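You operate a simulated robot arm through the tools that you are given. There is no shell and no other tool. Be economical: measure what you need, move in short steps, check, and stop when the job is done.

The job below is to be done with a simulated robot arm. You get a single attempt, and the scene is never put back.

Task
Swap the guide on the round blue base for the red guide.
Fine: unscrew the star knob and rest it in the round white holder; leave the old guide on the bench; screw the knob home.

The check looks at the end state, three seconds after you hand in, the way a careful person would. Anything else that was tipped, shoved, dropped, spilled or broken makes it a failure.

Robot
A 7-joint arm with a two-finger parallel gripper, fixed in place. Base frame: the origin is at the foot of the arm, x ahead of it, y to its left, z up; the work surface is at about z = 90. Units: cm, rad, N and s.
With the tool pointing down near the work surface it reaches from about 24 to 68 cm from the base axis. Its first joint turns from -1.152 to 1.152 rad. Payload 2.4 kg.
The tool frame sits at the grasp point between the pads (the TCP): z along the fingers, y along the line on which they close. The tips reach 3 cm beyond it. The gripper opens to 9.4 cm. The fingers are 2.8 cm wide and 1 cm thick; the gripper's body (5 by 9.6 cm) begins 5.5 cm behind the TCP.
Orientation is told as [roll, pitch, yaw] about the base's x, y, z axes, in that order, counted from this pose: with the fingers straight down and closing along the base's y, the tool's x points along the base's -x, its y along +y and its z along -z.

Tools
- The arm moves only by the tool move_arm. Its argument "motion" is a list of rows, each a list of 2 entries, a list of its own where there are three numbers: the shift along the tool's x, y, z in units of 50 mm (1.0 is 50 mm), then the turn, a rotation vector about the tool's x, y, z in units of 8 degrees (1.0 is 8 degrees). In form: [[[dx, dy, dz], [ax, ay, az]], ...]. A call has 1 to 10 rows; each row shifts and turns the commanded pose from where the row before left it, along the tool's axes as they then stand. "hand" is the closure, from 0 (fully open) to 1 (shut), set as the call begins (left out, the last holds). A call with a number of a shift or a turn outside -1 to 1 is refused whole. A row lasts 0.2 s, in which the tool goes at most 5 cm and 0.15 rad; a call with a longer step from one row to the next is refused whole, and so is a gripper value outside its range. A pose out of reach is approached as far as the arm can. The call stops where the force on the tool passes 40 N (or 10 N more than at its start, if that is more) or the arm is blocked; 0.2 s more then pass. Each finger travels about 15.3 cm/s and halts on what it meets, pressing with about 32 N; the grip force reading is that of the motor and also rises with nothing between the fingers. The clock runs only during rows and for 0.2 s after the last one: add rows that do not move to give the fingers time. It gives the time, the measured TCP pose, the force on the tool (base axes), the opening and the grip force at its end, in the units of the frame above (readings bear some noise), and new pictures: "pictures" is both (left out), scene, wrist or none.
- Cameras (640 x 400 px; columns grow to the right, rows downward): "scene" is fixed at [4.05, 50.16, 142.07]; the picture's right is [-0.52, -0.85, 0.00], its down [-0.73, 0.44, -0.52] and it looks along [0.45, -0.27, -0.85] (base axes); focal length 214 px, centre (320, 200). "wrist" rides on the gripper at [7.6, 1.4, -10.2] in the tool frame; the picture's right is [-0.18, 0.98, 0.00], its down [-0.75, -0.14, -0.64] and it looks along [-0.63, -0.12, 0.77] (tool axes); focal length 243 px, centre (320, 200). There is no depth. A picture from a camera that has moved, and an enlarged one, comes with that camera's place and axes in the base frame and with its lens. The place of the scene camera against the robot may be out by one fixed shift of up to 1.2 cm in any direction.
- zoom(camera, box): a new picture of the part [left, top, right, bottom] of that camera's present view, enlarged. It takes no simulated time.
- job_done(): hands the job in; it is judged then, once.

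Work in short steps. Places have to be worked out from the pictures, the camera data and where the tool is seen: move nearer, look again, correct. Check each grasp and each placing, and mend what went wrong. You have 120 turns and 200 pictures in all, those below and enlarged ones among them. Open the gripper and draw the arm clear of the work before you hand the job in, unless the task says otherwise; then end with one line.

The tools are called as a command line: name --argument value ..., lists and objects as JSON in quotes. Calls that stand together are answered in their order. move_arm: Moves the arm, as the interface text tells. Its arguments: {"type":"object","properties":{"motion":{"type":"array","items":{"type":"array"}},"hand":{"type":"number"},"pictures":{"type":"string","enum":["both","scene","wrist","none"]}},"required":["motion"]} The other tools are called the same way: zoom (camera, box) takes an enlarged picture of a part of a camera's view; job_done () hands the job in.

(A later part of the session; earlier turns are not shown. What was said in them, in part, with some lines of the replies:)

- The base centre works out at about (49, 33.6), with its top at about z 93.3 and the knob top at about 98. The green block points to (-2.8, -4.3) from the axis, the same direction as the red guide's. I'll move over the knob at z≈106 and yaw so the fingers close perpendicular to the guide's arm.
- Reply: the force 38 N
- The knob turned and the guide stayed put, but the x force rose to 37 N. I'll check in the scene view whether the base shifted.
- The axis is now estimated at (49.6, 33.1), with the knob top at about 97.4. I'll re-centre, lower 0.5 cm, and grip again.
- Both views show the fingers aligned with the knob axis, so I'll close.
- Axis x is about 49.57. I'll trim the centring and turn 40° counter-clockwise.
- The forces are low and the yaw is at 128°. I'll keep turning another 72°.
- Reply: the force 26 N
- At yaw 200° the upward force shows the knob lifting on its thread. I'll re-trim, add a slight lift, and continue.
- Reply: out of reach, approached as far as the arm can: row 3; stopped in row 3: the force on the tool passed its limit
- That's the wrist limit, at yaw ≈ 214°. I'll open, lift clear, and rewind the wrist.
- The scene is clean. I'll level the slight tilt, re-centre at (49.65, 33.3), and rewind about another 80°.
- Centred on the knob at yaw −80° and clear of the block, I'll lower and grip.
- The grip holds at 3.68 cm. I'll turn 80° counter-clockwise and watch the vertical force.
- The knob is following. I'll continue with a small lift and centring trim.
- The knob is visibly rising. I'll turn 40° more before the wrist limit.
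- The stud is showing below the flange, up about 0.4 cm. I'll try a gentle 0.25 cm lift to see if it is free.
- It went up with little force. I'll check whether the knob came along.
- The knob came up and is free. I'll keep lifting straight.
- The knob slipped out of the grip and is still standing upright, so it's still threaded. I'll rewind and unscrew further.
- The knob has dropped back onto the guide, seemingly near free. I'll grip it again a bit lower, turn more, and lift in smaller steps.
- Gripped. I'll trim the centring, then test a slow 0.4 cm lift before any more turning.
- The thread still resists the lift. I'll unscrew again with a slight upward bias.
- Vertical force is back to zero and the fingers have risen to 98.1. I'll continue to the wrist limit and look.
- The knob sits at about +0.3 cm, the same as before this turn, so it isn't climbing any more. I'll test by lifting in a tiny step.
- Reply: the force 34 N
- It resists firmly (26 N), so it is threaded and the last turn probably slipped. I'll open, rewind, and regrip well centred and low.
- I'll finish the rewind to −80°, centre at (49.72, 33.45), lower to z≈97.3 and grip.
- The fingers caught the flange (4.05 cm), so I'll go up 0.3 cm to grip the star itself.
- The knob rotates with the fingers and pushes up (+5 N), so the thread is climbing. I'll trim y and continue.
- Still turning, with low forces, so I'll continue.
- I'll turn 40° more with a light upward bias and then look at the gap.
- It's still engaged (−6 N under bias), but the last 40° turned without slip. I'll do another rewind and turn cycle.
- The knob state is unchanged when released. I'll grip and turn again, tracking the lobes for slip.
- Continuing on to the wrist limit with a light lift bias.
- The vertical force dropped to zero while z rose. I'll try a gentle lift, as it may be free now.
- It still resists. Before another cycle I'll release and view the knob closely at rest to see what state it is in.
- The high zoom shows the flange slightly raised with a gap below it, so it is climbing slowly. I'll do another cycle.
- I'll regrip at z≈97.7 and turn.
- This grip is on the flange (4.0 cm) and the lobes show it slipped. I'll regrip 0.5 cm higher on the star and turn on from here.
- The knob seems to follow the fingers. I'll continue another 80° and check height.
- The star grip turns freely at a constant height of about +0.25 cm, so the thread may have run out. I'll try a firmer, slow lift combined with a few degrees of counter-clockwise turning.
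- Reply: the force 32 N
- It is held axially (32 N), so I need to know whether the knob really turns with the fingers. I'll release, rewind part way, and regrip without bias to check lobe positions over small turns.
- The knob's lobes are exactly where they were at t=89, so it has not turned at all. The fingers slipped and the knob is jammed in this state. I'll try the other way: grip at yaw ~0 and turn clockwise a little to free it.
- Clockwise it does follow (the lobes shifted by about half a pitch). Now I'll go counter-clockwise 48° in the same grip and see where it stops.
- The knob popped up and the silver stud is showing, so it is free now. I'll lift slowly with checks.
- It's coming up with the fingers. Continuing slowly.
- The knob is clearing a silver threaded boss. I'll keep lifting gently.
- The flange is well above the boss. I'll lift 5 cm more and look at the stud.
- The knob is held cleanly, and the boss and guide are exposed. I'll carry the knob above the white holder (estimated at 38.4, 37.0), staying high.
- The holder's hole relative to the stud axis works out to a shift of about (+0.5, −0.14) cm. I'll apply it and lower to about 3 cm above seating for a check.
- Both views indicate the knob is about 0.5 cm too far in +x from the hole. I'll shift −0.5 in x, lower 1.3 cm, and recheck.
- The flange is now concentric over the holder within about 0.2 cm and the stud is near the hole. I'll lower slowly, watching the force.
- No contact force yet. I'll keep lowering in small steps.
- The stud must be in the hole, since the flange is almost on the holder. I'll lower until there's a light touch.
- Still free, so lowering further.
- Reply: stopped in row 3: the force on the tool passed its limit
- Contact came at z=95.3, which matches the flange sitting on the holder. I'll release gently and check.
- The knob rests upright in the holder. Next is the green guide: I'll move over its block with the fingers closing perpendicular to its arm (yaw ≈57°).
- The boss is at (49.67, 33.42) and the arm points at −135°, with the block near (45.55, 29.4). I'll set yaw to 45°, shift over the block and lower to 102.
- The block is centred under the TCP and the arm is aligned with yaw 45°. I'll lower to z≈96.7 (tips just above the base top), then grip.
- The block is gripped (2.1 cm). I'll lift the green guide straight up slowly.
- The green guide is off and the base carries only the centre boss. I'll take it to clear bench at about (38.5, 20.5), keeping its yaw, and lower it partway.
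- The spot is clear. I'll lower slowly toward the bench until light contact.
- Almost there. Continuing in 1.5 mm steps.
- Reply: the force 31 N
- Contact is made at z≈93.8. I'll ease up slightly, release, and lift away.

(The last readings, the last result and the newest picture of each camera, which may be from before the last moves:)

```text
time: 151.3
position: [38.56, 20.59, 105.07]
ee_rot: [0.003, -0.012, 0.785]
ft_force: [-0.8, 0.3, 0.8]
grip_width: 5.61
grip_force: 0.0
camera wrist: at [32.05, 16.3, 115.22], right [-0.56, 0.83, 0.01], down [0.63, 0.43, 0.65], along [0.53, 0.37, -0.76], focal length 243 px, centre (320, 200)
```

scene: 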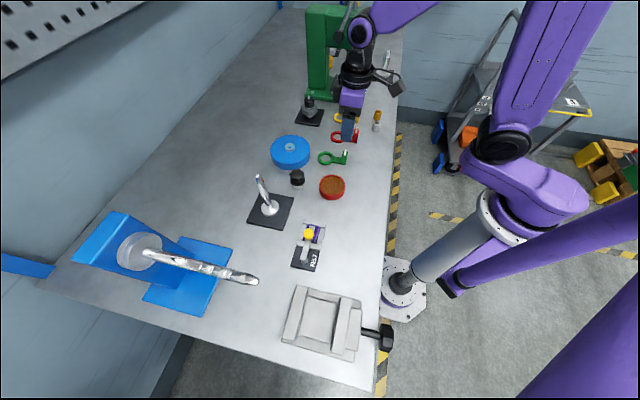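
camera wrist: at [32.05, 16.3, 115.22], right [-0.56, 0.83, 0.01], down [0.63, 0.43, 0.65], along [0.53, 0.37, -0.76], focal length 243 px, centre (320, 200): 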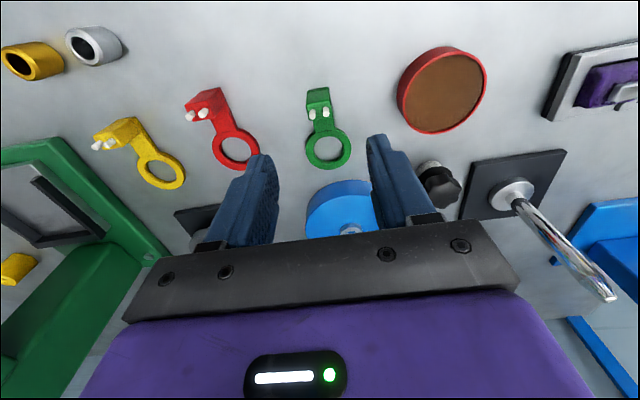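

The green guide lies flat on the bench. The red guide's ring is near (48.35, 16.3) and its block near (44.4, 12.4), with the same −135° direction. I'll move above its block.

move_arm --motion '[[[0.08, -0.49, 0], [0, 0, 0]], [[0.08, -0.5, 0], [0, 0, 0]], [[0.085, -0.5, 0], [0, 0, 0]], [[0.085, -0.5, 0], [0, 0, 0]], [[0, 0, 0.4], [0, 0, 0]], [[0, 0, 0.4], [0, 0, 0]], [[0, 0, 0.4], [0, 0, 0]], [[0, 0, 0], [0, 0, 0]]]' --pictures "none"

zoom --camera "wrist" --box '[200, 60, 440, 220]'

zoom --camera "scene" --box '[300, 90, 400, 165]'

```text
time: 153.1
position: [44.44, 12.48, 98.7]
ee_rot: [0.003, -0.01, 0.785]
ft_force: [-0.1, 0.6, -0.2]
grip_width: 5.63
grip_force: 0.0
```

```text
2.50 times, centred on (320, 140) of wrist
camera zoom: at [37.97, 7.99, 108.99], right [-0.56, 0.83, 0.01], down [0.63, 0.43, 0.65], along [0.53, 0.37, -0.76], focal length 606 px, centre (320, 350)
```

zoom: 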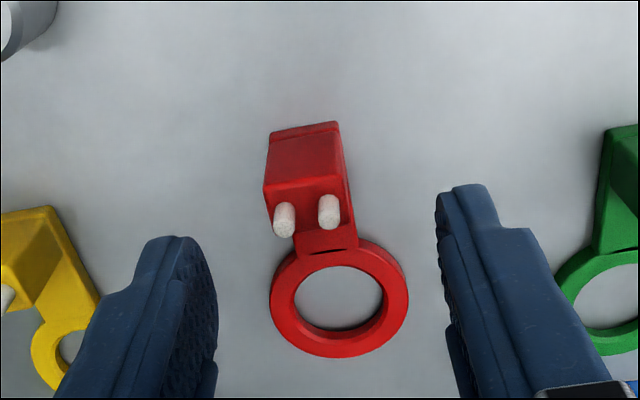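

```text
5.33 times, centred on (350, 128) of scene
camera zoom: at [4.05, 50.16, 142.07], right [-0.52, -0.85, 0.0], down [-0.73, 0.44, -0.52], along [0.45, -0.27, -0.85], focal length 1144 px, centre (160, 587)
```

zoom: 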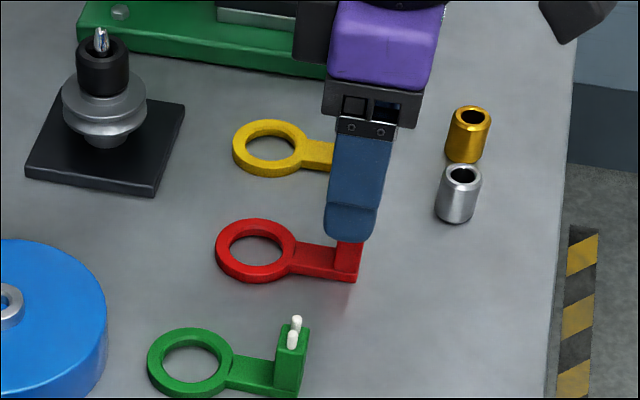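

The red block is about 0.45 cm toward tool −y and otherwise aligned. I'll shift, lower to z≈93.9 and grip.

move_arm --motion '[[[0, -0.088, 0], [0, 0, 0]], [[0, 0, 0.3], [0, 0, 0]], [[0, 0, 0.3], [0, 0, 0]], [[0, 0, 0.2], [0, 0, 0]], [[0, 0, 0.15], [0, 0, 0]], [[0, 0, 0], [0, 0, 0]]]' --pictures "none"

zoom --camera "wrist" --box '[200, 60, 440, 220]'

move_arm --motion '[[[0, 0, 0], [0, 0, 0]], [[0, 0, 0], [0, 0, 0]], [[0, 0, 0], [0, 0, 0]]]' --hand 1 --pictures "none"

zoom --camera "wrist" --box '[200, 60, 440, 220]'

```text
time: 154.5
position: [44.92, 11.97, 94.19]
ee_rot: [0.004, -0.011, 0.783]
ft_force: [0.5, 0.5, 0.1]
grip_width: 5.61
grip_force: 0.0
```

```text
2.50 times, centred on (320, 140) of wrist
camera zoom: at [38.43, 7.65, 104.29], right [-0.56, 0.83, 0.01], down [0.63, 0.43, 0.65], along [0.54, 0.37, -0.76], focal length 606 px, centre (320, 350)
```

zoom: 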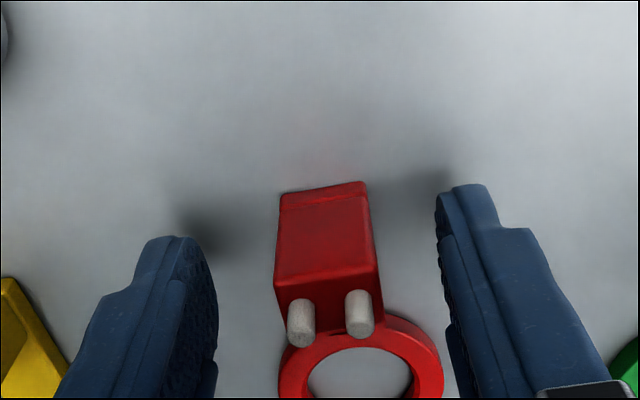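

```text
time: 155.3
position: [44.92, 11.98, 94.15]
ee_rot: [0.004, -0.009, 0.785]
ft_force: [-0.2, 0.5, 0.4]
grip_width: 2.11
grip_force: 32.3
```

```text
2.50 times, centred on (320, 140) of wrist
camera zoom: at [38.42, 7.64, 104.31], right [-0.56, 0.83, 0.01], down [0.63, 0.43, 0.65], along [0.53, 0.37, -0.76], focal length 606 px, centre (320, 350)
```

zoom: 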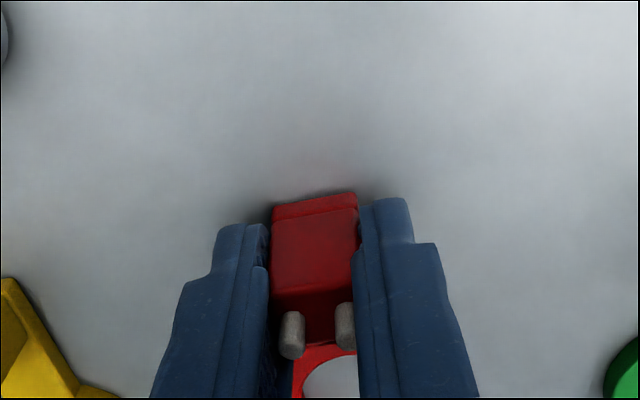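

The red guide is gripped just as the green one was. I'll lift it and look.

move_arm --motion '[[[0, 0, -0.1], [0, 0, 0]], [[0, 0, -0.2], [0, 0, 0]], [[0, 0, -0.4], [0, 0, 0]], [[0, 0, -0.5], [0, 0, 0]], [[0, 0, -0.5], [0, 0, 0]], [[0, 0, -0.5], [0, 0, 0]], [[0, 0, 0], [0, 0, 0]]]' --pictures "none"

zoom --camera "scene" --box '[270, 80, 390, 170]'

```text
time: 156.9
position: [45.07, 12.3, 105.31]
ee_rot: [0.003, -0.011, 0.784]
ft_force: [-0.4, 0.0, -0.4]
grip_width: 2.1
grip_force: 32.6
```

```text
4.44 times, centred on (330, 125) of scene
camera zoom: at [4.05, 50.16, 142.07], right [-0.52, -0.85, 0.0], down [-0.73, 0.44, -0.52], along [0.45, -0.27, -0.85], focal length 953 px, centre (276, 533)
```

zoom: 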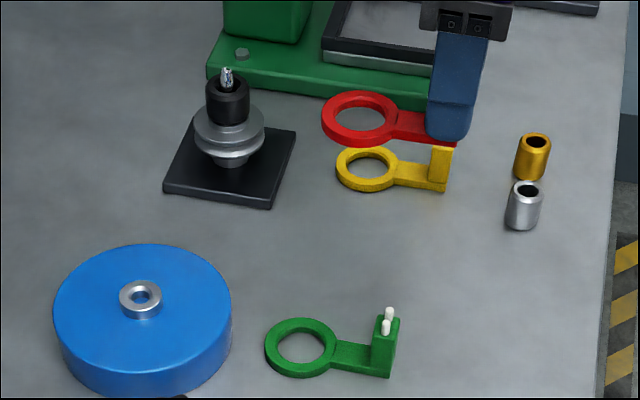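

The red guide is held level. I'll carry it over the base at this height, to TCP about (45.7, 29.45).

move_arm --motion '[[[-0.424, 0.393, 0], [0, 0, 0]], [[-0.424, 0.393, 0], [0, 0, 0]], [[-0.424, 0.393, 0], [0, 0, 0]], [[-0.424, 0.393, 0], [0, 0, 0]], [[-0.424, 0.393, 0], [0, 0, 0]], [[-0.424, 0.393, 0], [0, 0, 0]], [[0, 0, 0], [0, 0, 0]]]' --pictures "none"

zoom --camera "scene" --box '[250, 90, 350, 165]'

zoom --camera "wrist" --box '[200, 80, 440, 240]'

```text
time: 158.5
position: [45.45, 29.35, 105.46]
ee_rot: [0.004, -0.011, 0.783]
ft_force: [0.4, 0.3, -0.2]
grip_width: 2.1
grip_force: 32.1
```

```text
5.33 times, centred on (300, 128) of scene
camera zoom: at [4.05, 50.16, 142.07], right [-0.52, -0.85, 0.0], down [-0.73, 0.44, -0.52], along [0.45, -0.27, -0.85], focal length 1144 px, centre (427, 587)
```

zoom: 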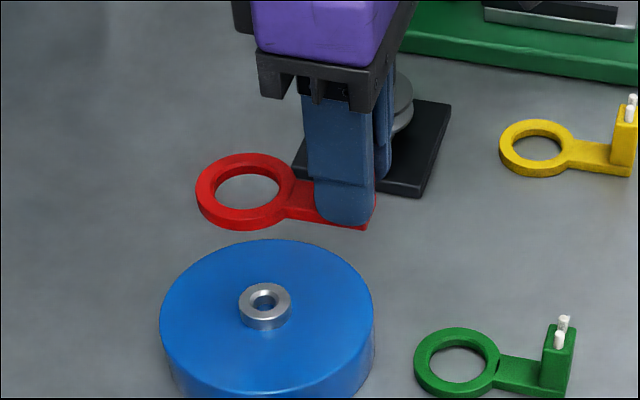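

```text
2.50 times, centred on (320, 160) of wrist
camera zoom: at [39.01, 24.98, 115.61], right [-0.56, 0.83, 0.01], down [0.63, 0.43, 0.65], along [0.53, 0.37, -0.76], focal length 606 px, centre (320, 300)
```

zoom: 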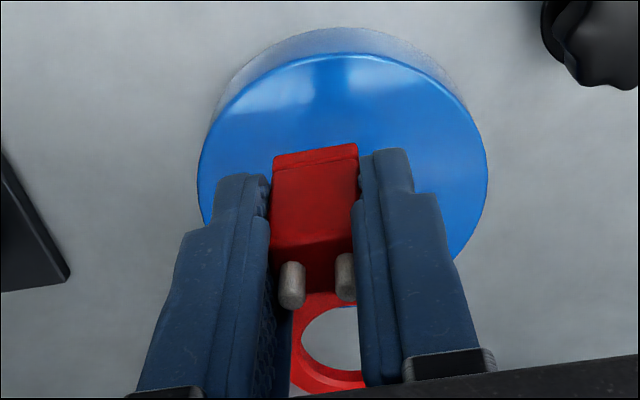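

The ring is nearly over the boss. I'll lower until it's about 1 cm above the boss and measure again.

move_arm --motion '[[[0, 0, 0.3], [0, 0, 0]], [[0, 0, 0.3], [0, 0, 0]], [[0, 0, 0.3], [0, 0, 0]], [[0, 0, 0.25], [0, 0, 0]], [[0, 0, 0], [0, 0, 0]]]' --pictures "none"

zoom --camera "scene" --box '[260, 110, 340, 170]'

```text
time: 159.7
position: [45.48, 29.29, 99.45]
ee_rot: [0.003, -0.009, 0.784]
ft_force: [-0.5, 0.5, -0.2]
grip_width: 2.11
grip_force: 32.1
```

```text
6.67 times, centred on (300, 140) of scene
camera zoom: at [4.05, 50.16, 142.07], right [-0.52, -0.85, 0.0], down [-0.73, 0.44, -0.52], along [0.45, -0.27, -0.85], focal length 1430 px, centre (453, 600)
```

zoom: 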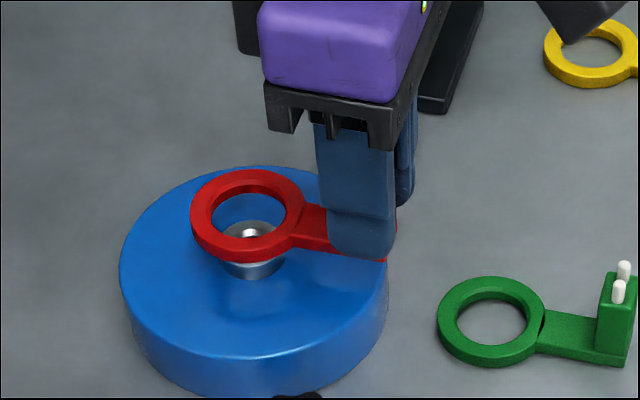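

The ring centre projects within 0.1 cm of the boss axis. I'll lower it slowly onto the base.

move_arm --motion '[[[0, 0, 0.08], [0, 0, 0]], [[0, 0, 0.08], [0, 0, 0]], [[0, 0, 0.08], [0, 0, 0]], [[0, 0, 0.08], [0, 0, 0]], [[0, 0, 0.04], [0, 0, 0]]]' --pictures "none"

zoom --camera "scene" --box '[260, 110, 340, 170]'

```text
time: 160.9
position: [45.36, 29.38, 97.7]
ee_rot: [0.003, -0.012, 0.784]
ft_force: [-1.2, -0.2, -0.7]
grip_width: 2.11
grip_force: 31.9
```

```text
6.67 times, centred on (300, 140) of scene
camera zoom: at [4.05, 50.16, 142.07], right [-0.52, -0.85, 0.0], down [-0.73, 0.44, -0.52], along [0.45, -0.27, -0.85], focal length 1430 px, centre (453, 600)
```

zoom: 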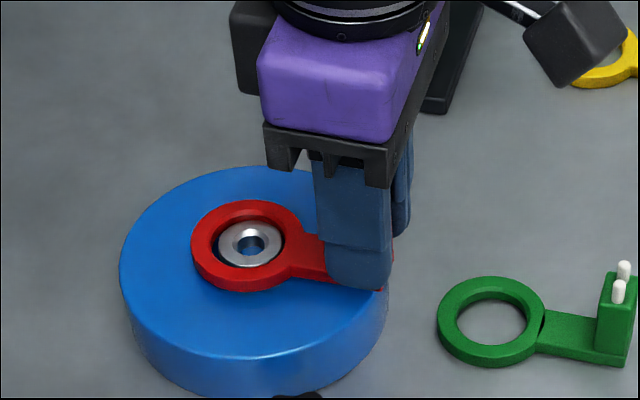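

The ring is around the boss and free of force. I'll lower the last few millimetres to contact.

move_arm --motion '[[[0, 0, 0.03], [0, 0, 0]], [[0, 0, 0.03], [0, 0, 0]], [[0, 0, 0.02], [0, 0, 0]]]' --pictures "none"

```text
time: 161.7
position: [45.5, 29.46, 97.42]
ee_rot: [0.004, -0.01, 0.782]
ft_force: [0.3, -0.3, -1.1]
grip_width: 2.1
grip_force: 32.3
```

move_arm --motion '[[[0, 0, 0.02], [0, 0, 0]], [[0, 0, 0.02], [0, 0, 0]], [[0, 0, 0.0], [0, 0, 0]]]' --pictures "none"

```text
time: 162.5
position: [45.45, 29.41, 97.2]
ee_rot: [0.003, -0.015, 0.783]
ft_force: [-2.5, -3.6, 12.3]
grip_width: 2.11
grip_force: 31.9
```

Contact (12 N). I'll release, lift off, and inspect.

move_arm --motion '[[[0, 0, -0.02], [0, 0, 0]], [[0, 0, 0], [0, 0, 0]], [[0, 0, 0], [0, 0, 0]], [[0, 0, 0], [0, 0, 0]]]' --hand 0.4 --pictures "none"

move_arm --motion '[[[0, 0, -0.3], [0, 0, 0]], [[0, 0, -0.5], [0, 0, 0]], [[0, 0, -0.6], [0, 0, 0]], [[0, 0, -0.6], [0, 0, 0]], [[0, 0, 0], [0, 0, 0]]]' --pictures "none"

zoom --camera "scene" --box '[265, 120, 325, 165]'

zoom --camera "wrist" --box '[200, 40, 440, 220]'

```text
time: 163.5
position: [45.45, 29.54, 97.23]
ee_rot: [0.004, -0.01, 0.785]
ft_force: [-0.5, 0.6, -0.3]
grip_width: 5.63
grip_force: 0.1
```

```text
time: 164.7
position: [45.38, 29.31, 107.3]
ee_rot: [0.004, -0.01, 0.785]
ft_force: [1.2, 0.3, 0.2]
grip_width: 5.63
grip_force: 0.1
```

```text
8.89 times, centred on (295, 142) of scene
camera zoom: at [4.05, 50.16, 142.07], right [-0.52, -0.85, 0.0], down [-0.73, 0.44, -0.52], along [0.45, -0.27, -0.85], focal length 1906 px, centre (542, 711)
```

zoom: 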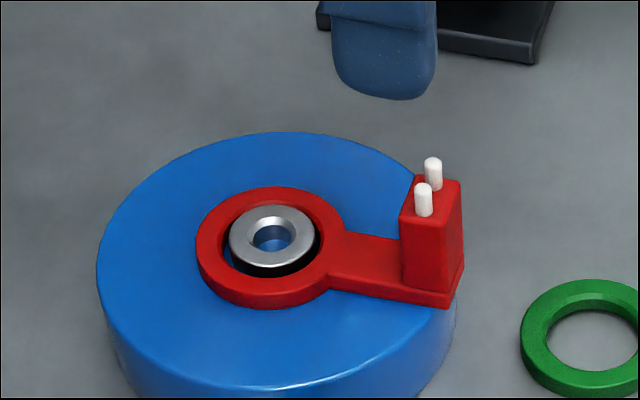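

```text
2.22 times, centred on (320, 130) of wrist
camera zoom: at [38.92, 24.98, 117.52], right [-0.56, 0.83, 0.01], down [0.63, 0.43, 0.65], along [0.53, 0.37, -0.76], focal length 539 px, centre (320, 356)
```

zoom: 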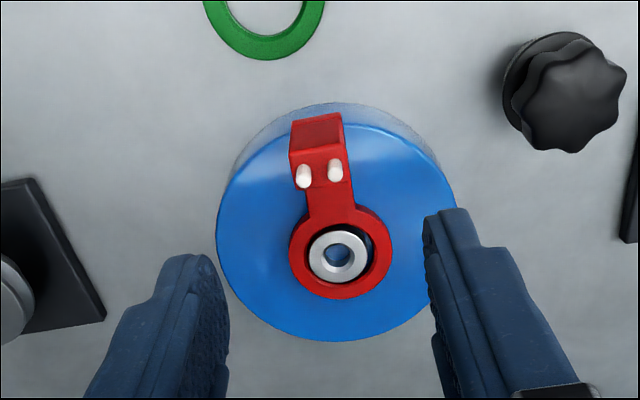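

The red guide is seated around the boss in the same orientation as the old one. Now for the knob: I'll move above the holder and wind the wrist to yaw ≈195°, so a full clockwise stroke is available.

move_arm --motion '[[[-0.013, 0.413, 0], [0, 0, 0]], [[-0.013, 0.413, 0], [0, 0, 0]], [[-0.013, 0.413, 0], [0, 0, 0]], [[-0.013, 0.413, 0], [0, 0, 0]], [[-0.013, 0.413, 0], [0, 0, 0]], [[0, 0, 0], [0, 0, -1]], [[0, 0, 0], [0, 0, -1]], [[0, 0, 0], [0, 0, -1]], [[0, 0, 0], [0, 0, -1]], [[0, 0, 0], [0, 0, -1]]]' --pictures "none"

move_arm --motion '[[[0, 0, 0], [0, 0, -1]], [[0, 0, 0], [0, 0, -1]], [[0, 0, 0], [0, 0, -1]], [[0, 0, 0], [0, 0, -1]], [[0, 0, 0], [0, 0, -1]], [[0, 0, 0], [0, 0, -1]], [[0, 0, 0], [0, 0, -1]], [[0, 0, 0], [0, 0, -1]], [[0, 0, 0], [0, 0, -1]], [[0, 0, 0], [0, 0, -1]]]' --pictures "none"

move_arm --motion '[[[0, 0, 0], [0, 0, -1]], [[0, 0, 0], [0, 0, -1]], [[0, 0, 0], [0, 0, -1]], [[0, 0, 0], [0, 0, -0.7]], [[0, 0, 0.5], [0, 0, 0]], [[0, 0, 0.5], [0, 0, 0]], [[0, 0, 0], [0, 0, 0]]]' --pictures "none"

zoom --camera "wrist" --box '[200, 40, 440, 220]'

zoom --camera "scene" --box '[260, 145, 340, 205]'

```text
time: 166.9
position: [38.46, 36.8, 107.34]
ee_rot: [-0.006, -0.01, 1.487]
ft_force: [-0.7, 0.2, 0.3]
grip_width: 5.64
grip_force: 0.1
```

```text
time: 169.1
position: [38.45, 36.99, 107.09]
ee_rot: [-0.011, 0.004, 2.882]
ft_force: [-0.2, 0.7, -0.9]
grip_width: 5.64
grip_force: 0.0
```

```text
time: 170.7
position: [38.36, 36.79, 102.23]
ee_rot: [-0.01, 0.009, -2.888]
ft_force: [-0.6, -0.4, -0.5]
grip_width: 5.61
grip_force: 0.1
```

```text
2.22 times, centred on (320, 130) of wrist
camera zoom: at [46.08, 37.27, 112.61], right [0.07, -1.0, -0.01], down [-0.77, -0.06, 0.64], along [-0.64, -0.04, -0.77], focal length 539 px, centre (320, 356)
```

zoom: 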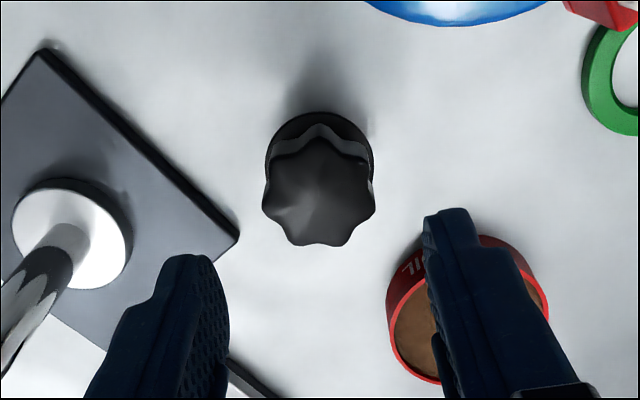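

```text
6.67 times, centred on (300, 175) of scene
camera zoom: at [4.05, 50.16, 142.07], right [-0.52, -0.85, 0.0], down [-0.73, 0.44, -0.52], along [0.45, -0.27, -0.85], focal length 1430 px, centre (453, 367)
```

zoom: 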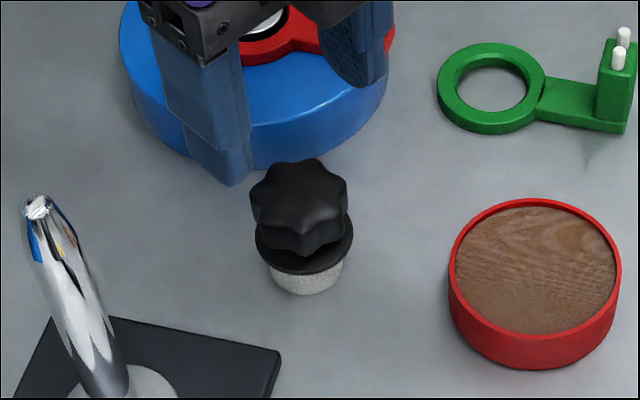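

Aligned over the knob (about 0.2 cm trim needed). I'll lower to z≈95.4 and grip it.

move_arm --motion '[[[-0.04, -0.015, 0.3], [0, 0, 0]], [[0, 0, 0.4], [0, 0, 0]], [[0, 0, 0.4], [0, 0, 0]], [[0, 0, 0.24], [0, 0, 0]], [[0, 0, 0], [0, 0, 0]]]' --hand 0.4 --pictures "none"

zoom --camera "wrist" --box '[200, 60, 440, 220]'

```text
time: 171.9
position: [38.25, 36.93, 95.53]
ee_rot: [-0.008, 0.009, -2.888]
ft_force: [0.0, 0.2, -0.6]
grip_width: 5.68
grip_force: 0.1
```

```text
2.50 times, centred on (320, 140) of wrist
camera zoom: at [45.93, 37.41, 105.82], right [0.07, -1.0, -0.01], down [-0.77, -0.06, 0.64], along [-0.64, -0.04, -0.77], focal length 606 px, centre (320, 350)
```

zoom: 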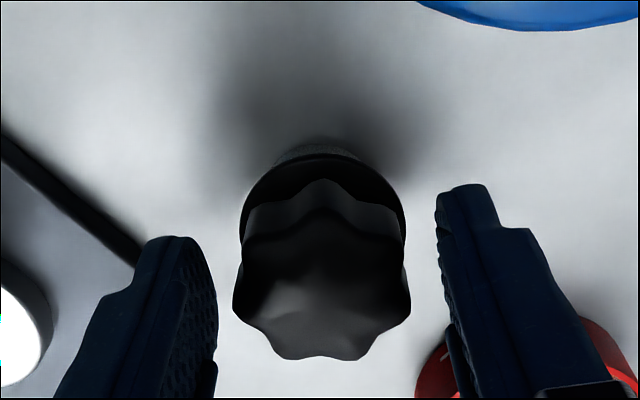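

The knob is centred between the fingers, so I'll close and lift gently.

move_arm --motion '[[[0, 0, 0], [0, 0, 0]], [[0, 0, 0], [0, 0, 0]], [[0, 0, 0], [0, 0, 0]]]' --hand 1 --pictures "none"

move_arm --motion '[[[0, 0, -0.05], [0, 0, 0]], [[0, 0, -0.05], [0, 0, 0]], [[0, 0, -0.1], [0, 0, 0]], [[0, 0, -0.2], [0, 0, 0]], [[0, 0, -0.3], [0, 0, 0]], [[0, 0, -0.4], [0, 0, 0]], [[0, 0, -0.5], [0, 0, 0]], [[0, 0, -0.5], [0, 0, 0]], [[0, 0, 0], [0, 0, 0]]]' --pictures "none"

zoom --camera "wrist" --box '[160, 0, 480, 220]'

zoom --camera "scene" --box '[250, 110, 340, 200]'

```text
time: 172.7
position: [38.3, 36.9, 95.54]
ee_rot: [-0.007, 0.009, -2.887]
ft_force: [0.2, -0.6, 0.4]
grip_width: 3.66
grip_force: 31.7
```

```text
time: 174.7
position: [38.22, 36.8, 106.11]
ee_rot: [-0.009, 0.009, -2.89]
ft_force: [0.2, 0.3, -0.2]
grip_width: 3.66
grip_force: 31.9
```

```text
1.82 times, centred on (320, 110) of wrist
camera zoom: at [45.75, 37.33, 116.36], right [0.07, -1.0, -0.01], down [-0.77, -0.06, 0.64], along [-0.64, -0.04, -0.77], focal length 441 px, centre (320, 364)
```

zoom: 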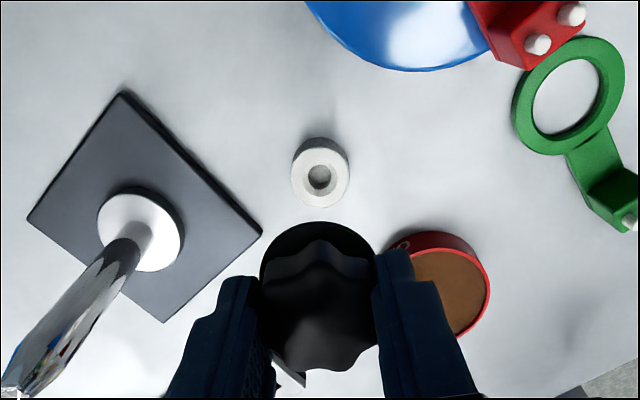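

```text
4.44 times, centred on (295, 155) of scene
camera zoom: at [4.05, 50.16, 142.07], right [-0.52, -0.85, 0.0], down [-0.73, 0.44, -0.52], along [0.45, -0.27, -0.85], focal length 953 px, centre (431, 400)
```

zoom: 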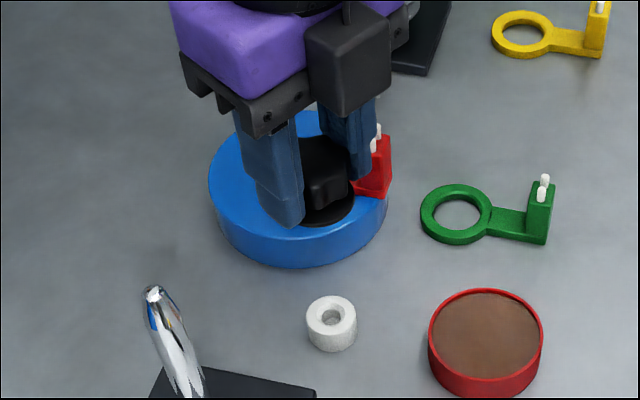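

The knob is in hand, and the hole's image position gives a precise stud reference. I'll carry it above the boss.

move_arm --motion '[[[0.404, 0.25, 0], [0, 0, 0]], [[0.404, 0.25, 0], [0, 0, 0]], [[0.404, 0.25, 0], [0, 0, 0]], [[0.404, 0.25, 0], [0, 0, 0]], [[0.404, 0.247, 0], [0, 0, 0]], [[0, 0, 0], [0, 0, 0]], [[0, 0, 0], [0, 0, 0]]]' --pictures "none"

zoom --camera "wrist" --box '[160, 0, 480, 220]'

```text
time: 176.3
position: [49.56, 33.56, 106.13]
ee_rot: [-0.008, 0.006, -2.888]
ft_force: [0.6, -0.5, -0.5]
grip_width: 3.65
grip_force: 31.9
```

```text
1.82 times, centred on (320, 110) of wrist
camera zoom: at [57.19, 34.1, 116.48], right [0.07, -1.0, -0.01], down [-0.77, -0.06, 0.64], along [-0.64, -0.04, -0.77], focal length 441 px, centre (320, 364)
```

zoom: 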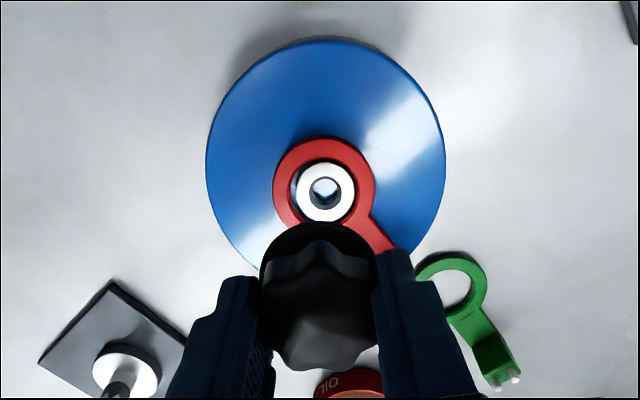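

The boss is 5 px to the right of ideal, so I'll shift 0.25 cm along tool y and lower to z≈98.8.

move_arm --motion '[[[0, 0.048, 0], [0, 0, 0]], [[0, 0, 0.3], [0, 0, 0]], [[0, 0, 0.4], [0, 0, 0]], [[0, 0, 0.4], [0, 0, 0]], [[0, 0, 0.25], [0, 0, 0]], [[0, 0, 0.1], [0, 0, 0]], [[0, 0, 0], [0, 0, 0]]]' --pictures "none"

zoom --camera "scene" --box '[270, 115, 320, 155]'

zoom --camera "wrist" --box '[240, 70, 400, 220]'

```text
time: 177.9
position: [49.8, 33.27, 98.67]
ee_rot: [-0.009, 0.009, -2.889]
ft_force: [-1.3, 0.4, 0.5]
grip_width: 3.65
grip_force: 32.2
```

```text
10.00 times, centred on (295, 135) of scene
camera zoom: at [4.05, 50.16, 142.07], right [-0.52, -0.85, 0.0], down [-0.73, 0.44, -0.52], along [0.45, -0.27, -0.85], focal length 2145 px, centre (570, 850)
```

zoom: 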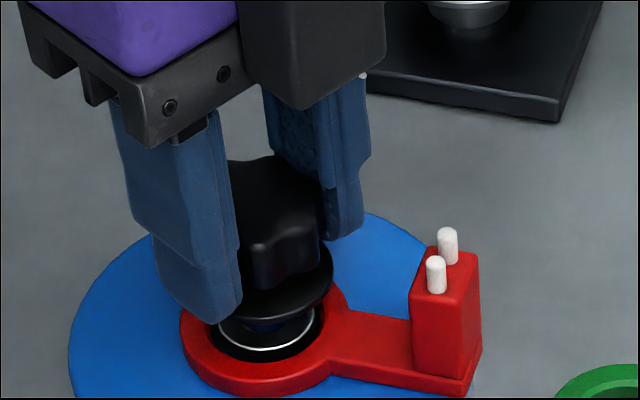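

```text
2.67 times, centred on (320, 145) of wrist
camera zoom: at [57.44, 33.66, 109.05], right [0.07, -1.0, -0.01], down [-0.77, -0.06, 0.64], along [-0.64, -0.04, -0.77], focal length 647 px, centre (320, 347)
```

zoom: 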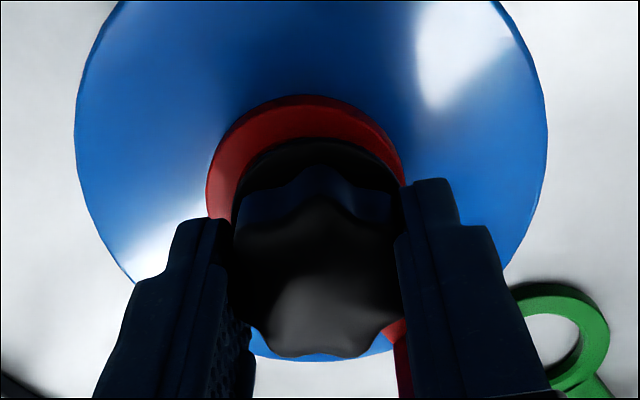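

The knob is coaxial with the boss in the scene view. I'll lower gently until it meets the thread.

move_arm --motion '[[[0, 0, 0.03], [0, 0, 0]], [[0, 0, 0.03], [0, 0, 0]], [[0, 0, 0.03], [0, 0, 0]]]' --pictures "none"

zoom --camera "scene" --box '[270, 115, 320, 155]'

```text
time: 178.7
position: [49.67, 33.23, 98.47]
ee_rot: [-0.009, 0.008, -2.889]
ft_force: [0.0, -0.7, 0.4]
grip_width: 3.65
grip_force: 32.0
```

```text
10.00 times, centred on (295, 135) of scene
camera zoom: at [4.05, 50.16, 142.07], right [-0.52, -0.85, 0.0], down [-0.73, 0.44, -0.52], along [0.45, -0.27, -0.85], focal length 2145 px, centre (570, 850)
```

zoom: 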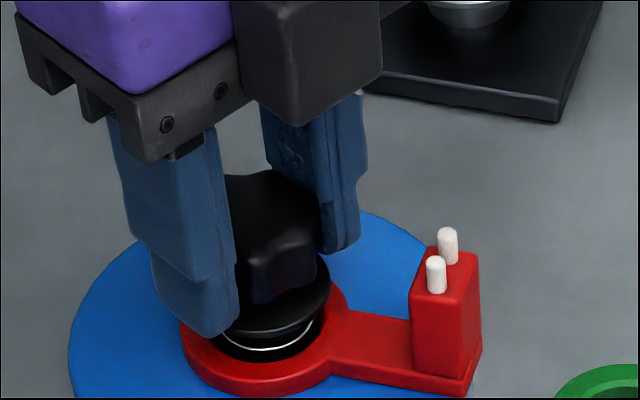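

Still free. Lowering further.

move_arm --motion '[[[0, 0, 0.03], [0, 0, 0]], [[0, 0, 0.03], [0, 0, 0]], [[0, 0, 0.03], [0, 0, 0]]]' --pictures "none"

```text
time: 179.5
position: [49.5, 33.4, 97.74]
ee_rot: [-0.008, 0.009, -2.886]
ft_force: [3.2, 7.6, -3.5]
grip_width: 3.66
grip_force: 32.0
```

It's down to z 97.7, at thread height. I'll begin turning clockwise with slight downward pressure.

move_arm --motion '[[[0, 0, 0.02], [0, 0, 1]], [[0, 0, 0], [0, 0, 1]], [[0, 0, 0], [0, 0, 1]], [[0, 0, 0], [0, 0, 1]], [[0, 0, 0], [0, 0, 1]]]' --pictures "none"

zoom --camera "scene" --box '[270, 115, 320, 155]'

zoom --camera "wrist" --box '[240, 70, 400, 220]'

```text
time: 180.7
position: [49.58, 33.52, 97.89]
ee_rot: [-0.015, 0.002, 2.695]
ft_force: [7.0, 23.0, -5.4]
grip_width: 3.67
grip_force: 32.4
```

```text
10.00 times, centred on (295, 135) of scene
camera zoom: at [4.08, 50.24, 142.04], right [-0.52, -0.85, 0.0], down [-0.73, 0.44, -0.52], along [0.45, -0.27, -0.85], focal length 2145 px, centre (570, 850)
```

zoom: 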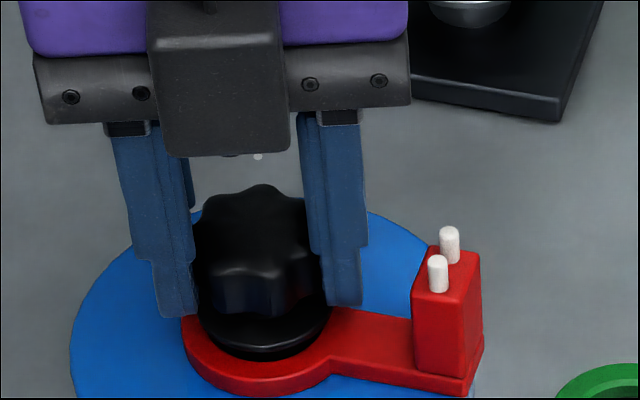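

```text
2.67 times, centred on (320, 145) of wrist
camera zoom: at [55.73, 28.88, 108.13], right [-0.59, -0.81, -0.02], down [-0.62, 0.44, 0.64], along [-0.51, 0.39, -0.77], focal length 647 px, centre (320, 347)
```

zoom: 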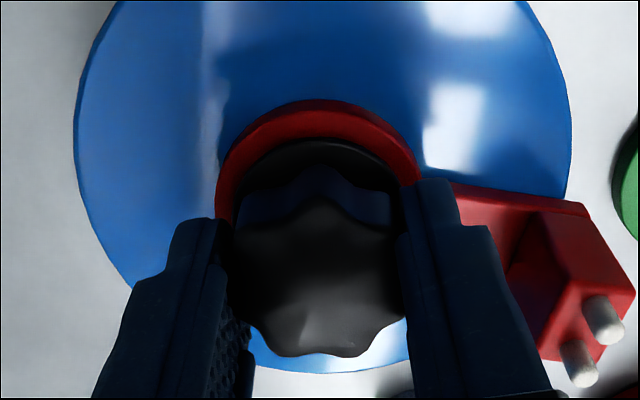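

It has engaged and is pulling down. I'll trim the command toward +y and keep turning clockwise.

move_arm --motion '[[[-0.01, -0.06, 0.02], [0, 0, 1]], [[0, 0, 0], [0, 0, 1]], [[0, 0, 0], [0, 0, 1]], [[0, 0, 0.01], [0, 0, 1]], [[0, 0, 0], [0, 0, 1]], [[0, 0, 0], [0, 0, 1]], [[0, 0, 0.01], [0, 0, 1]], [[0, 0, 0], [0, 0, 1]], [[0, 0, 0], [0, 0, 1]], [[0, 0, 0], [0, 0, 1]]]' --pictures "none"

zoom --camera "wrist" --box '[240, 70, 400, 220]'

```text
time: 182.9
position: [49.79, 33.55, 97.73]
ee_rot: [-0.004, -0.015, 1.296]
ft_force: [-6.7, 4.5, 12.3]
grip_width: 3.65
grip_force: 31.9
```

```text
2.67 times, centred on (320, 145) of wrist
camera zoom: at [46.22, 26.58, 107.8], right [-0.9, 0.44, 0.0], down [0.34, 0.68, 0.65], along [0.29, 0.58, -0.76], focal length 647 px, centre (320, 347)
```

zoom: 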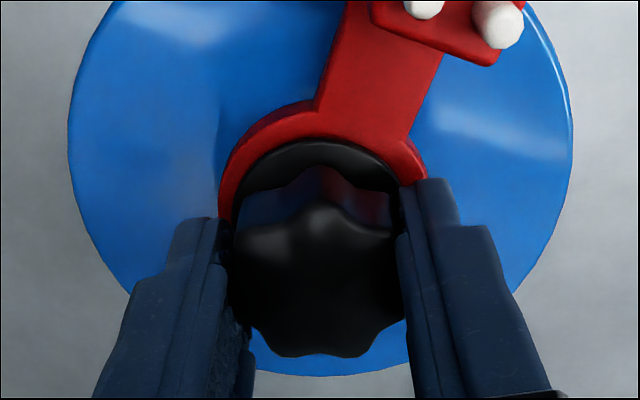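

Turning well with light downward pressure. Continuing 80°.

move_arm --motion '[[[0, 0, 0], [0, 0, 1]], [[0, 0, 0], [0, 0, 1]], [[0, 0, 0], [0, 0, 1]], [[0, 0, 0], [0, 0, 1]], [[0, 0, 0], [0, 0, 1]], [[0, 0, 0], [0, 0, 1]], [[0, 0, 0], [0, 0, 1]], [[0, 0, 0], [0, 0, 1]], [[0, 0, 0], [0, 0, 1]], [[0, 0, 0], [0, 0, 1]]]' --pictures "none"

zoom --camera "wrist" --box '[240, 70, 400, 220]'

zoom --camera "scene" --box '[275, 125, 315, 155]'

```text
time: 185.1
position: [49.84, 33.29, 97.69]
ee_rot: [0.011, -0.005, -0.1]
ft_force: [11.6, -2.5, -0.6]
grip_width: 3.69
grip_force: 32.1
```

```text
2.67 times, centred on (320, 145) of wrist
camera zoom: at [42.31, 35.6, 107.86], right [0.28, 0.96, 0.01], down [0.73, -0.22, 0.64], along [0.62, -0.17, -0.76], focal length 647 px, centre (320, 347)
```

zoom: 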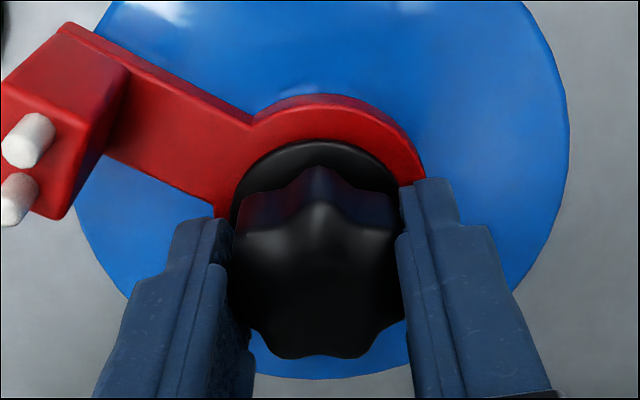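

```text
13.33 times, centred on (295, 140) of scene
camera zoom: at [4.08, 50.16, 142.07], right [-0.52, -0.85, 0.0], down [-0.73, 0.44, -0.52], along [0.45, -0.27, -0.85], focal length 2860 px, centre (653, 1000)
```

zoom: 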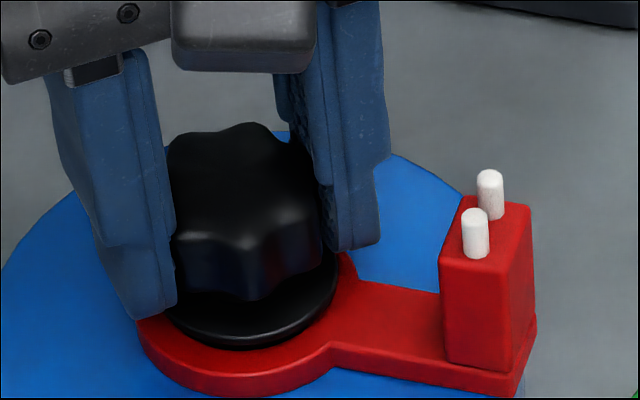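

The lobes show no slip and the flange is nearly down on the red ring. I'll keep turning toward home.

move_arm --motion '[[[0, 0.02, 0.01], [0, 0, 1]], [[0, 0, 0], [0, 0, 1]], [[0, 0, 0], [0, 0, 1]], [[0, 0, 0], [0, 0, 1]], [[0, 0, 0], [0, 0, 1]], [[0, 0, 0], [0, 0, 1]], [[0, 0, 0], [0, 0, 1]], [[0, 0, 0], [0, 0, 1]], [[0, 0, 0], [0, 0, 1]], [[0, 0, 0], [0, 0, 1]]]' --pictures "none"

zoom --camera "wrist" --box '[240, 70, 400, 220]'

zoom --camera "scene" --box '[275, 125, 315, 155]'

```text
time: 187.3
position: [49.68, 33.56, 97.6]
ee_rot: [0.005, 0.009, -1.493]
ft_force: [-7.6, -17.0, -0.5]
grip_width: 3.66
grip_force: 31.8
```

```text
2.67 times, centred on (320, 145) of wrist
camera zoom: at [50.42, 41.29, 108.03], right [0.99, -0.11, 0.0], down [-0.09, -0.77, 0.63], along [-0.07, -0.63, -0.77], focal length 647 px, centre (320, 347)
```

zoom: 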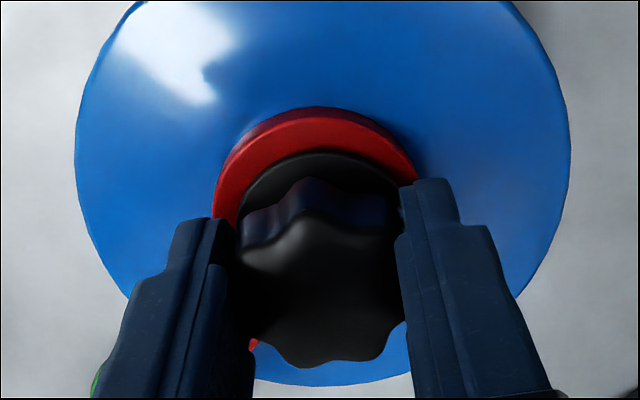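

```text
13.33 times, centred on (295, 140) of scene
camera zoom: at [4.03, 50.11, 142.09], right [-0.52, -0.85, 0.0], down [-0.73, 0.44, -0.52], along [0.45, -0.27, -0.85], focal length 2860 px, centre (653, 1000)
```

zoom: 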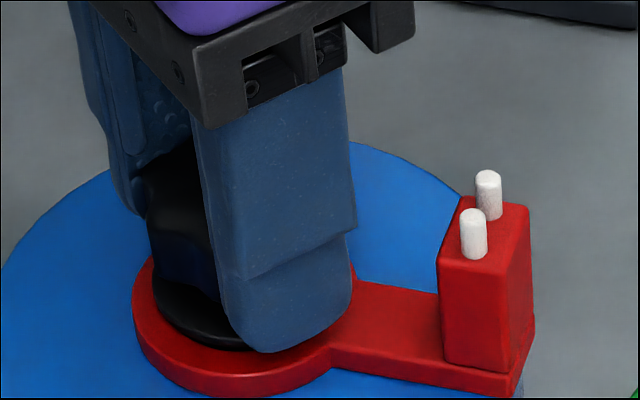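

The lobes moved relative to the fingers, so it's getting tight. I'll release, back the wrist off, and check the knob at rest.

move_arm --motion '[[[0, 0, 0], [0, 0, 0]], [[0, 0, -0.35], [0, 0, 0]], [[0, 0, -0.35], [0, 0, -1]], [[0, 0, 0], [0, 0, -1]], [[0, 0, 0], [0, 0, -1]], [[0, 0, 0], [0, 0, -1]], [[0, 0, 0], [0, 0, -1]], [[0, 0, 0], [0, 0, -1]], [[0, 0, 0], [0, 0, -1]], [[0, 0, 0], [0, 0, -1]]]' --hand 0.4 --pictures "none"

move_arm --motion '[[[0, 0, 0], [0, 0, -1]], [[0, 0, 0], [0, 0, -1]], [[0, 0, 0], [0, 0, -1]], [[0, 0, 0], [0, 0, -1]], [[0, 0, 0], [0, 0, -1]], [[0, 0, 0], [0, 0, -1]], [[0, 0, 0], [0, 0, -1]], [[0, 0, 0], [0, 0, -1]], [[0, 0, 0], [0, 0, -1]], [[0, 0, 0], [0, 0, -1]]]' --pictures "none"

zoom --camera "scene" --box '[275, 125, 315, 155]'

zoom --camera "wrist" --box '[200, 60, 440, 220]'

```text
time: 189.5
position: [49.64, 33.52, 101.1]
ee_rot: [0.011, -0.002, -0.374]
ft_force: [-0.7, 0.5, -0.4]
grip_width: 5.61
grip_force: 0.1
```

```text
time: 191.7
position: [49.76, 33.61, 101.14]
ee_rot: [0.001, -0.01, 1.024]
ft_force: [-0.2, 0.0, -0.1]
grip_width: 5.66
grip_force: 0.1
```

```text
13.33 times, centred on (295, 140) of scene
camera zoom: at [4.05, 50.16, 142.07], right [-0.52, -0.85, 0.0], down [-0.73, 0.44, -0.52], along [0.45, -0.27, -0.85], focal length 2860 px, centre (653, 1000)
```

zoom: 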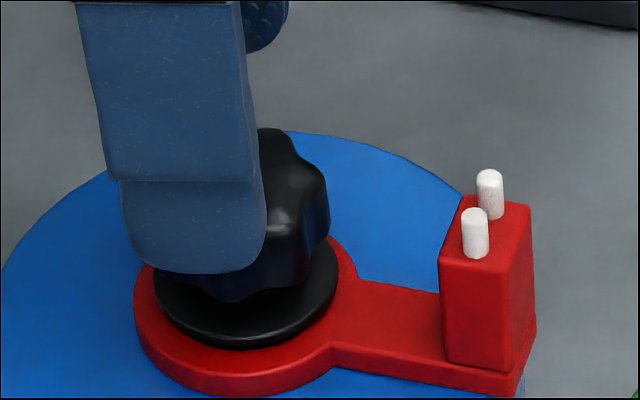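

```text
2.50 times, centred on (320, 140) of wrist
camera zoom: at [44.45, 27.84, 111.29], right [-0.74, 0.67, 0.0], down [0.51, 0.56, 0.65], along [0.43, 0.49, -0.76], focal length 606 px, centre (320, 350)
```

zoom: 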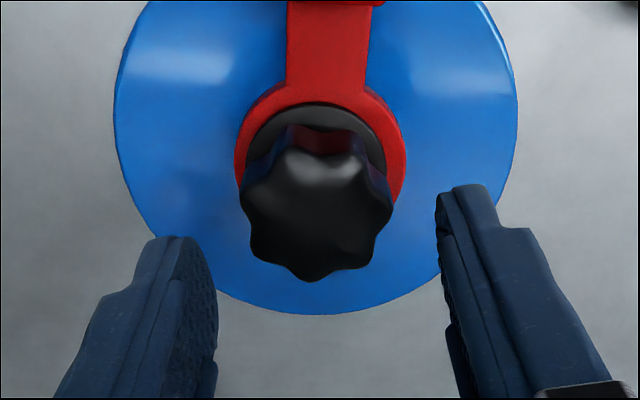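

The flange is flush with the red ring. I'll regrip at yaw 59° and turn clockwise again to confirm it's tight.

move_arm --motion '[[[0, -0.02, 0.3], [0, 0, 0]], [[0, 0, 0.3], [0, 0, 0]], [[0, 0, 0.1], [0, 0, 0]], [[0, 0, 0], [0, 0, 0]]]' --pictures "none"

move_arm --motion '[[[0, 0, 0], [0, 0, 0]], [[0, 0, 0], [0, 0, 0]], [[0, 0, 0], [0, 0, 0]]]' --hand 1 --pictures "none"

zoom --camera "wrist" --box '[240, 70, 400, 220]'

move_arm --motion '[[[0, 0, 0], [0, 0, 1]], [[0, 0, 0], [0, 0, 1]], [[0, 0, 0], [0, 0, 1]], [[0, 0, 0], [0, 0, 1]], [[0, 0, 0], [0, 0, 1]]]' --pictures "none"

zoom --camera "wrist" --box '[240, 70, 400, 220]'

```text
time: 192.7
position: [49.86, 33.54, 97.56]
ee_rot: [0.001, -0.012, 1.022]
ft_force: [-0.8, -0.4, 0.4]
grip_width: 5.63
grip_force: 0.1
```

```text
time: 193.5
position: [49.94, 33.69, 97.53]
ee_rot: [0.002, -0.012, 1.021]
ft_force: [-2.8, 0.8, -0.1]
grip_width: 3.66
grip_force: 31.5
```

```text
2.67 times, centred on (320, 145) of wrist
camera zoom: at [44.59, 27.87, 107.74], right [-0.74, 0.67, 0.0], down [0.51, 0.56, 0.65], along [0.43, 0.48, -0.76], focal length 647 px, centre (320, 347)
```

zoom: 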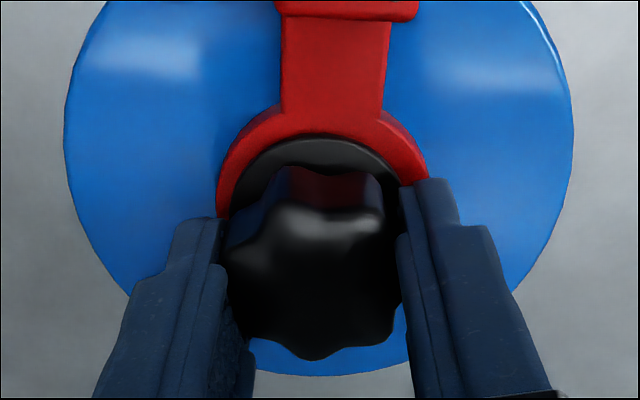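

```text
time: 194.7
position: [49.79, 33.43, 97.6]
ee_rot: [0.005, -0.006, 0.319]
ft_force: [-4.1, -9.6, 5.4]
grip_width: 3.61
grip_force: 32.5
```

```text
2.67 times, centred on (320, 145) of wrist
camera zoom: at [42.07, 32.39, 107.8], right [-0.13, 0.99, 0.01], down [0.76, 0.1, 0.65], along [0.64, 0.09, -0.76], focal length 647 px, centre (320, 347)
```

zoom: 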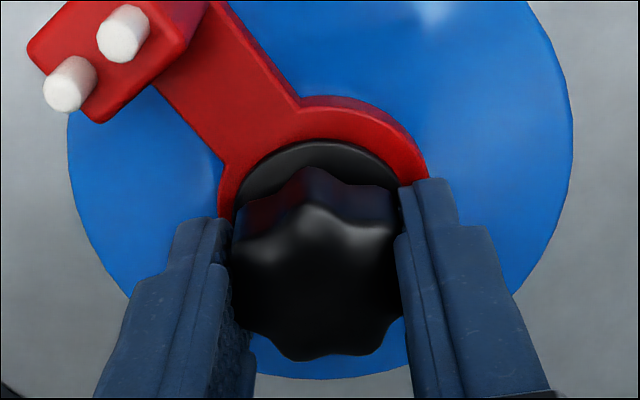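

The lobe drift (about 11°) matches the knob staying still while the fingers slipped, which means tight. I'll confirm with one more 40° stroke.

move_arm --motion '[[[0, 0, 0], [0, 0, 1]], [[0, 0, 0], [0, 0, 1]], [[0, 0, 0], [0, 0, 1]], [[0, 0, 0], [0, 0, 1]], [[0, 0, 0], [0, 0, 1]]]' --pictures "none"

move_arm --motion '[[[0, 0, 0], [0, 0, 0]], [[0, 0, 0], [0, 0, 0]], [[0, 0, -0.3], [0, 0, 0]], [[0, 0, -0.6], [0, 0, 0]], [[0, 0, -0.8], [0, 0, 0]], [[0, 0, -0.8], [0, 0, 0]], [[0.4, 0, -0.6], [0, 0, 0]], [[0, 0, 0], [0, 0, 0]]]' --hand 0.4 --pictures "none"

zoom --camera "scene" --box '[275, 125, 315, 155]'

zoom --camera "wrist" --box '[230, 40, 410, 180]'

```text
time: 195.9
position: [49.88, 33.51, 97.63]
ee_rot: [0.01, -0.001, -0.377]
ft_force: [-0.5, -16.8, 7.6]
grip_width: 3.66
grip_force: 31.9
```

```text
time: 197.7
position: [48.13, 34.26, 113.53]
ee_rot: [0.012, -0.002, -0.375]
ft_force: [0.1, -0.8, 0.4]
grip_width: 5.63
grip_force: 0.1
```

```text
13.33 times, centred on (295, 140) of scene
camera zoom: at [4.05, 50.16, 142.07], right [-0.52, -0.85, 0.0], down [-0.73, 0.44, -0.52], along [0.45, -0.27, -0.85], focal length 2860 px, centre (653, 1000)
```

zoom: 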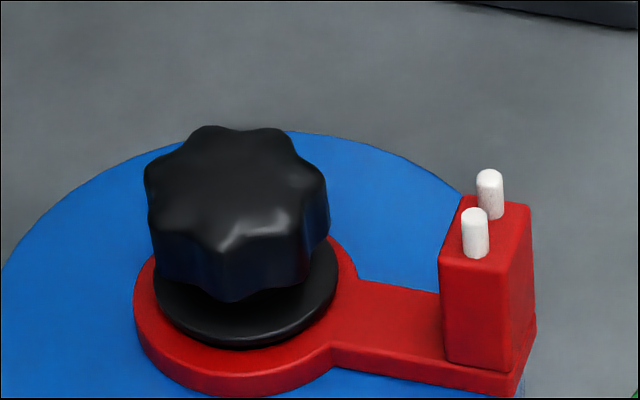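

```text
2.86 times, centred on (320, 110) of wrist
camera zoom: at [41.39, 38.32, 123.73], right [0.53, 0.85, 0.01], down [0.65, -0.41, 0.64], along [0.55, -0.33, -0.77], focal length 693 px, centre (320, 457)
```

zoom: 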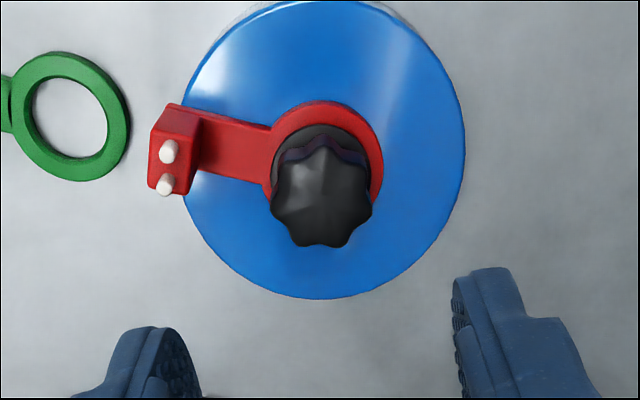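

The flange is flush on the red ring, at the same height as originally, and the knob no longer turns. I'll open fully, draw the arm back clear, and make a last overall check.

move_arm --motion '[[[0.6, 0, -0.4], [0, 0, 0]], [[0.7, 0, -0.2], [0, 0, 0]], [[0.7, 0, 0], [0, 0, 0]], [[0.7, 0, 0], [0, 0, 0]], [[0, 0, 0], [0, 0, 0]]]' --hand 0 --pictures "both"

zoom --camera "scene" --box '[240, 80, 400, 220]'

```text
time: 198.9
position: [35.2, 38.8, 116.44]
ee_rot: [0.011, -0.002, -0.375]
ft_force: [-0.5, 0.3, 0.2]
grip_width: 9.4
grip_force: 0.0
camera wrist: at [28.56, 42.93, 126.56], right [0.53, 0.85, 0.01], down [0.65, -0.41, 0.64], along [0.55, -0.33, -0.77], focal length 243 px, centre (320, 200)
```

scene: 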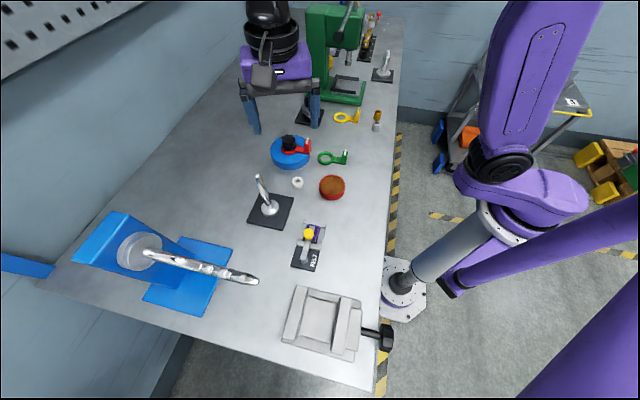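
wrist: 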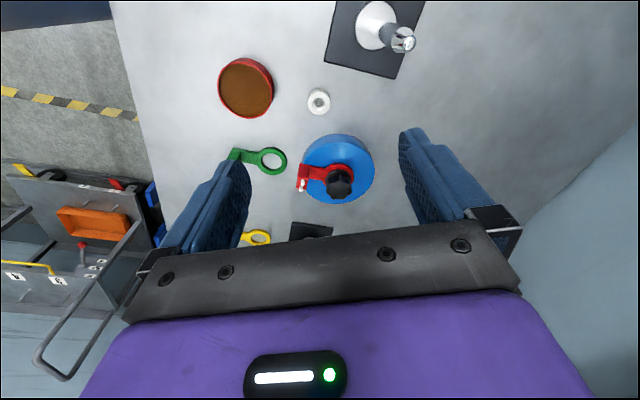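

```text
2.86 times, centred on (320, 150) of scene
camera zoom: at [4.05, 50.16, 142.07], right [-0.52, -0.85, 0.0], down [-0.73, 0.44, -0.52], along [0.45, -0.27, -0.85], focal length 613 px, centre (320, 343)
```

zoom: 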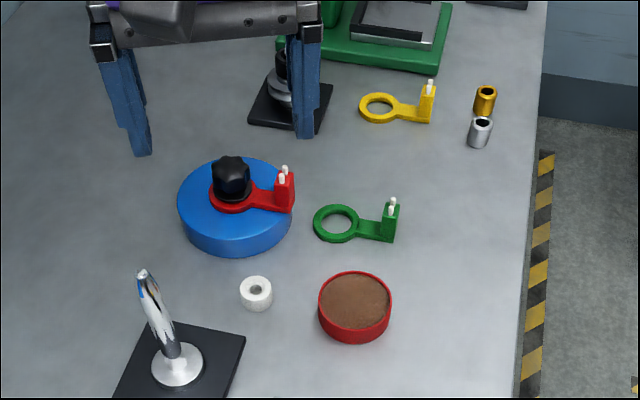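

The red guide is under the tightened knob, the green guide lies on the bench, everything else is undisturbed, and the arm is clear with the gripper open. I'm handing in.

job_done

```text
The job is handed in.
```

I swapped the guides: the red guide is on the blue base under the tightened star knob, and the green guide lies flat on the bench.
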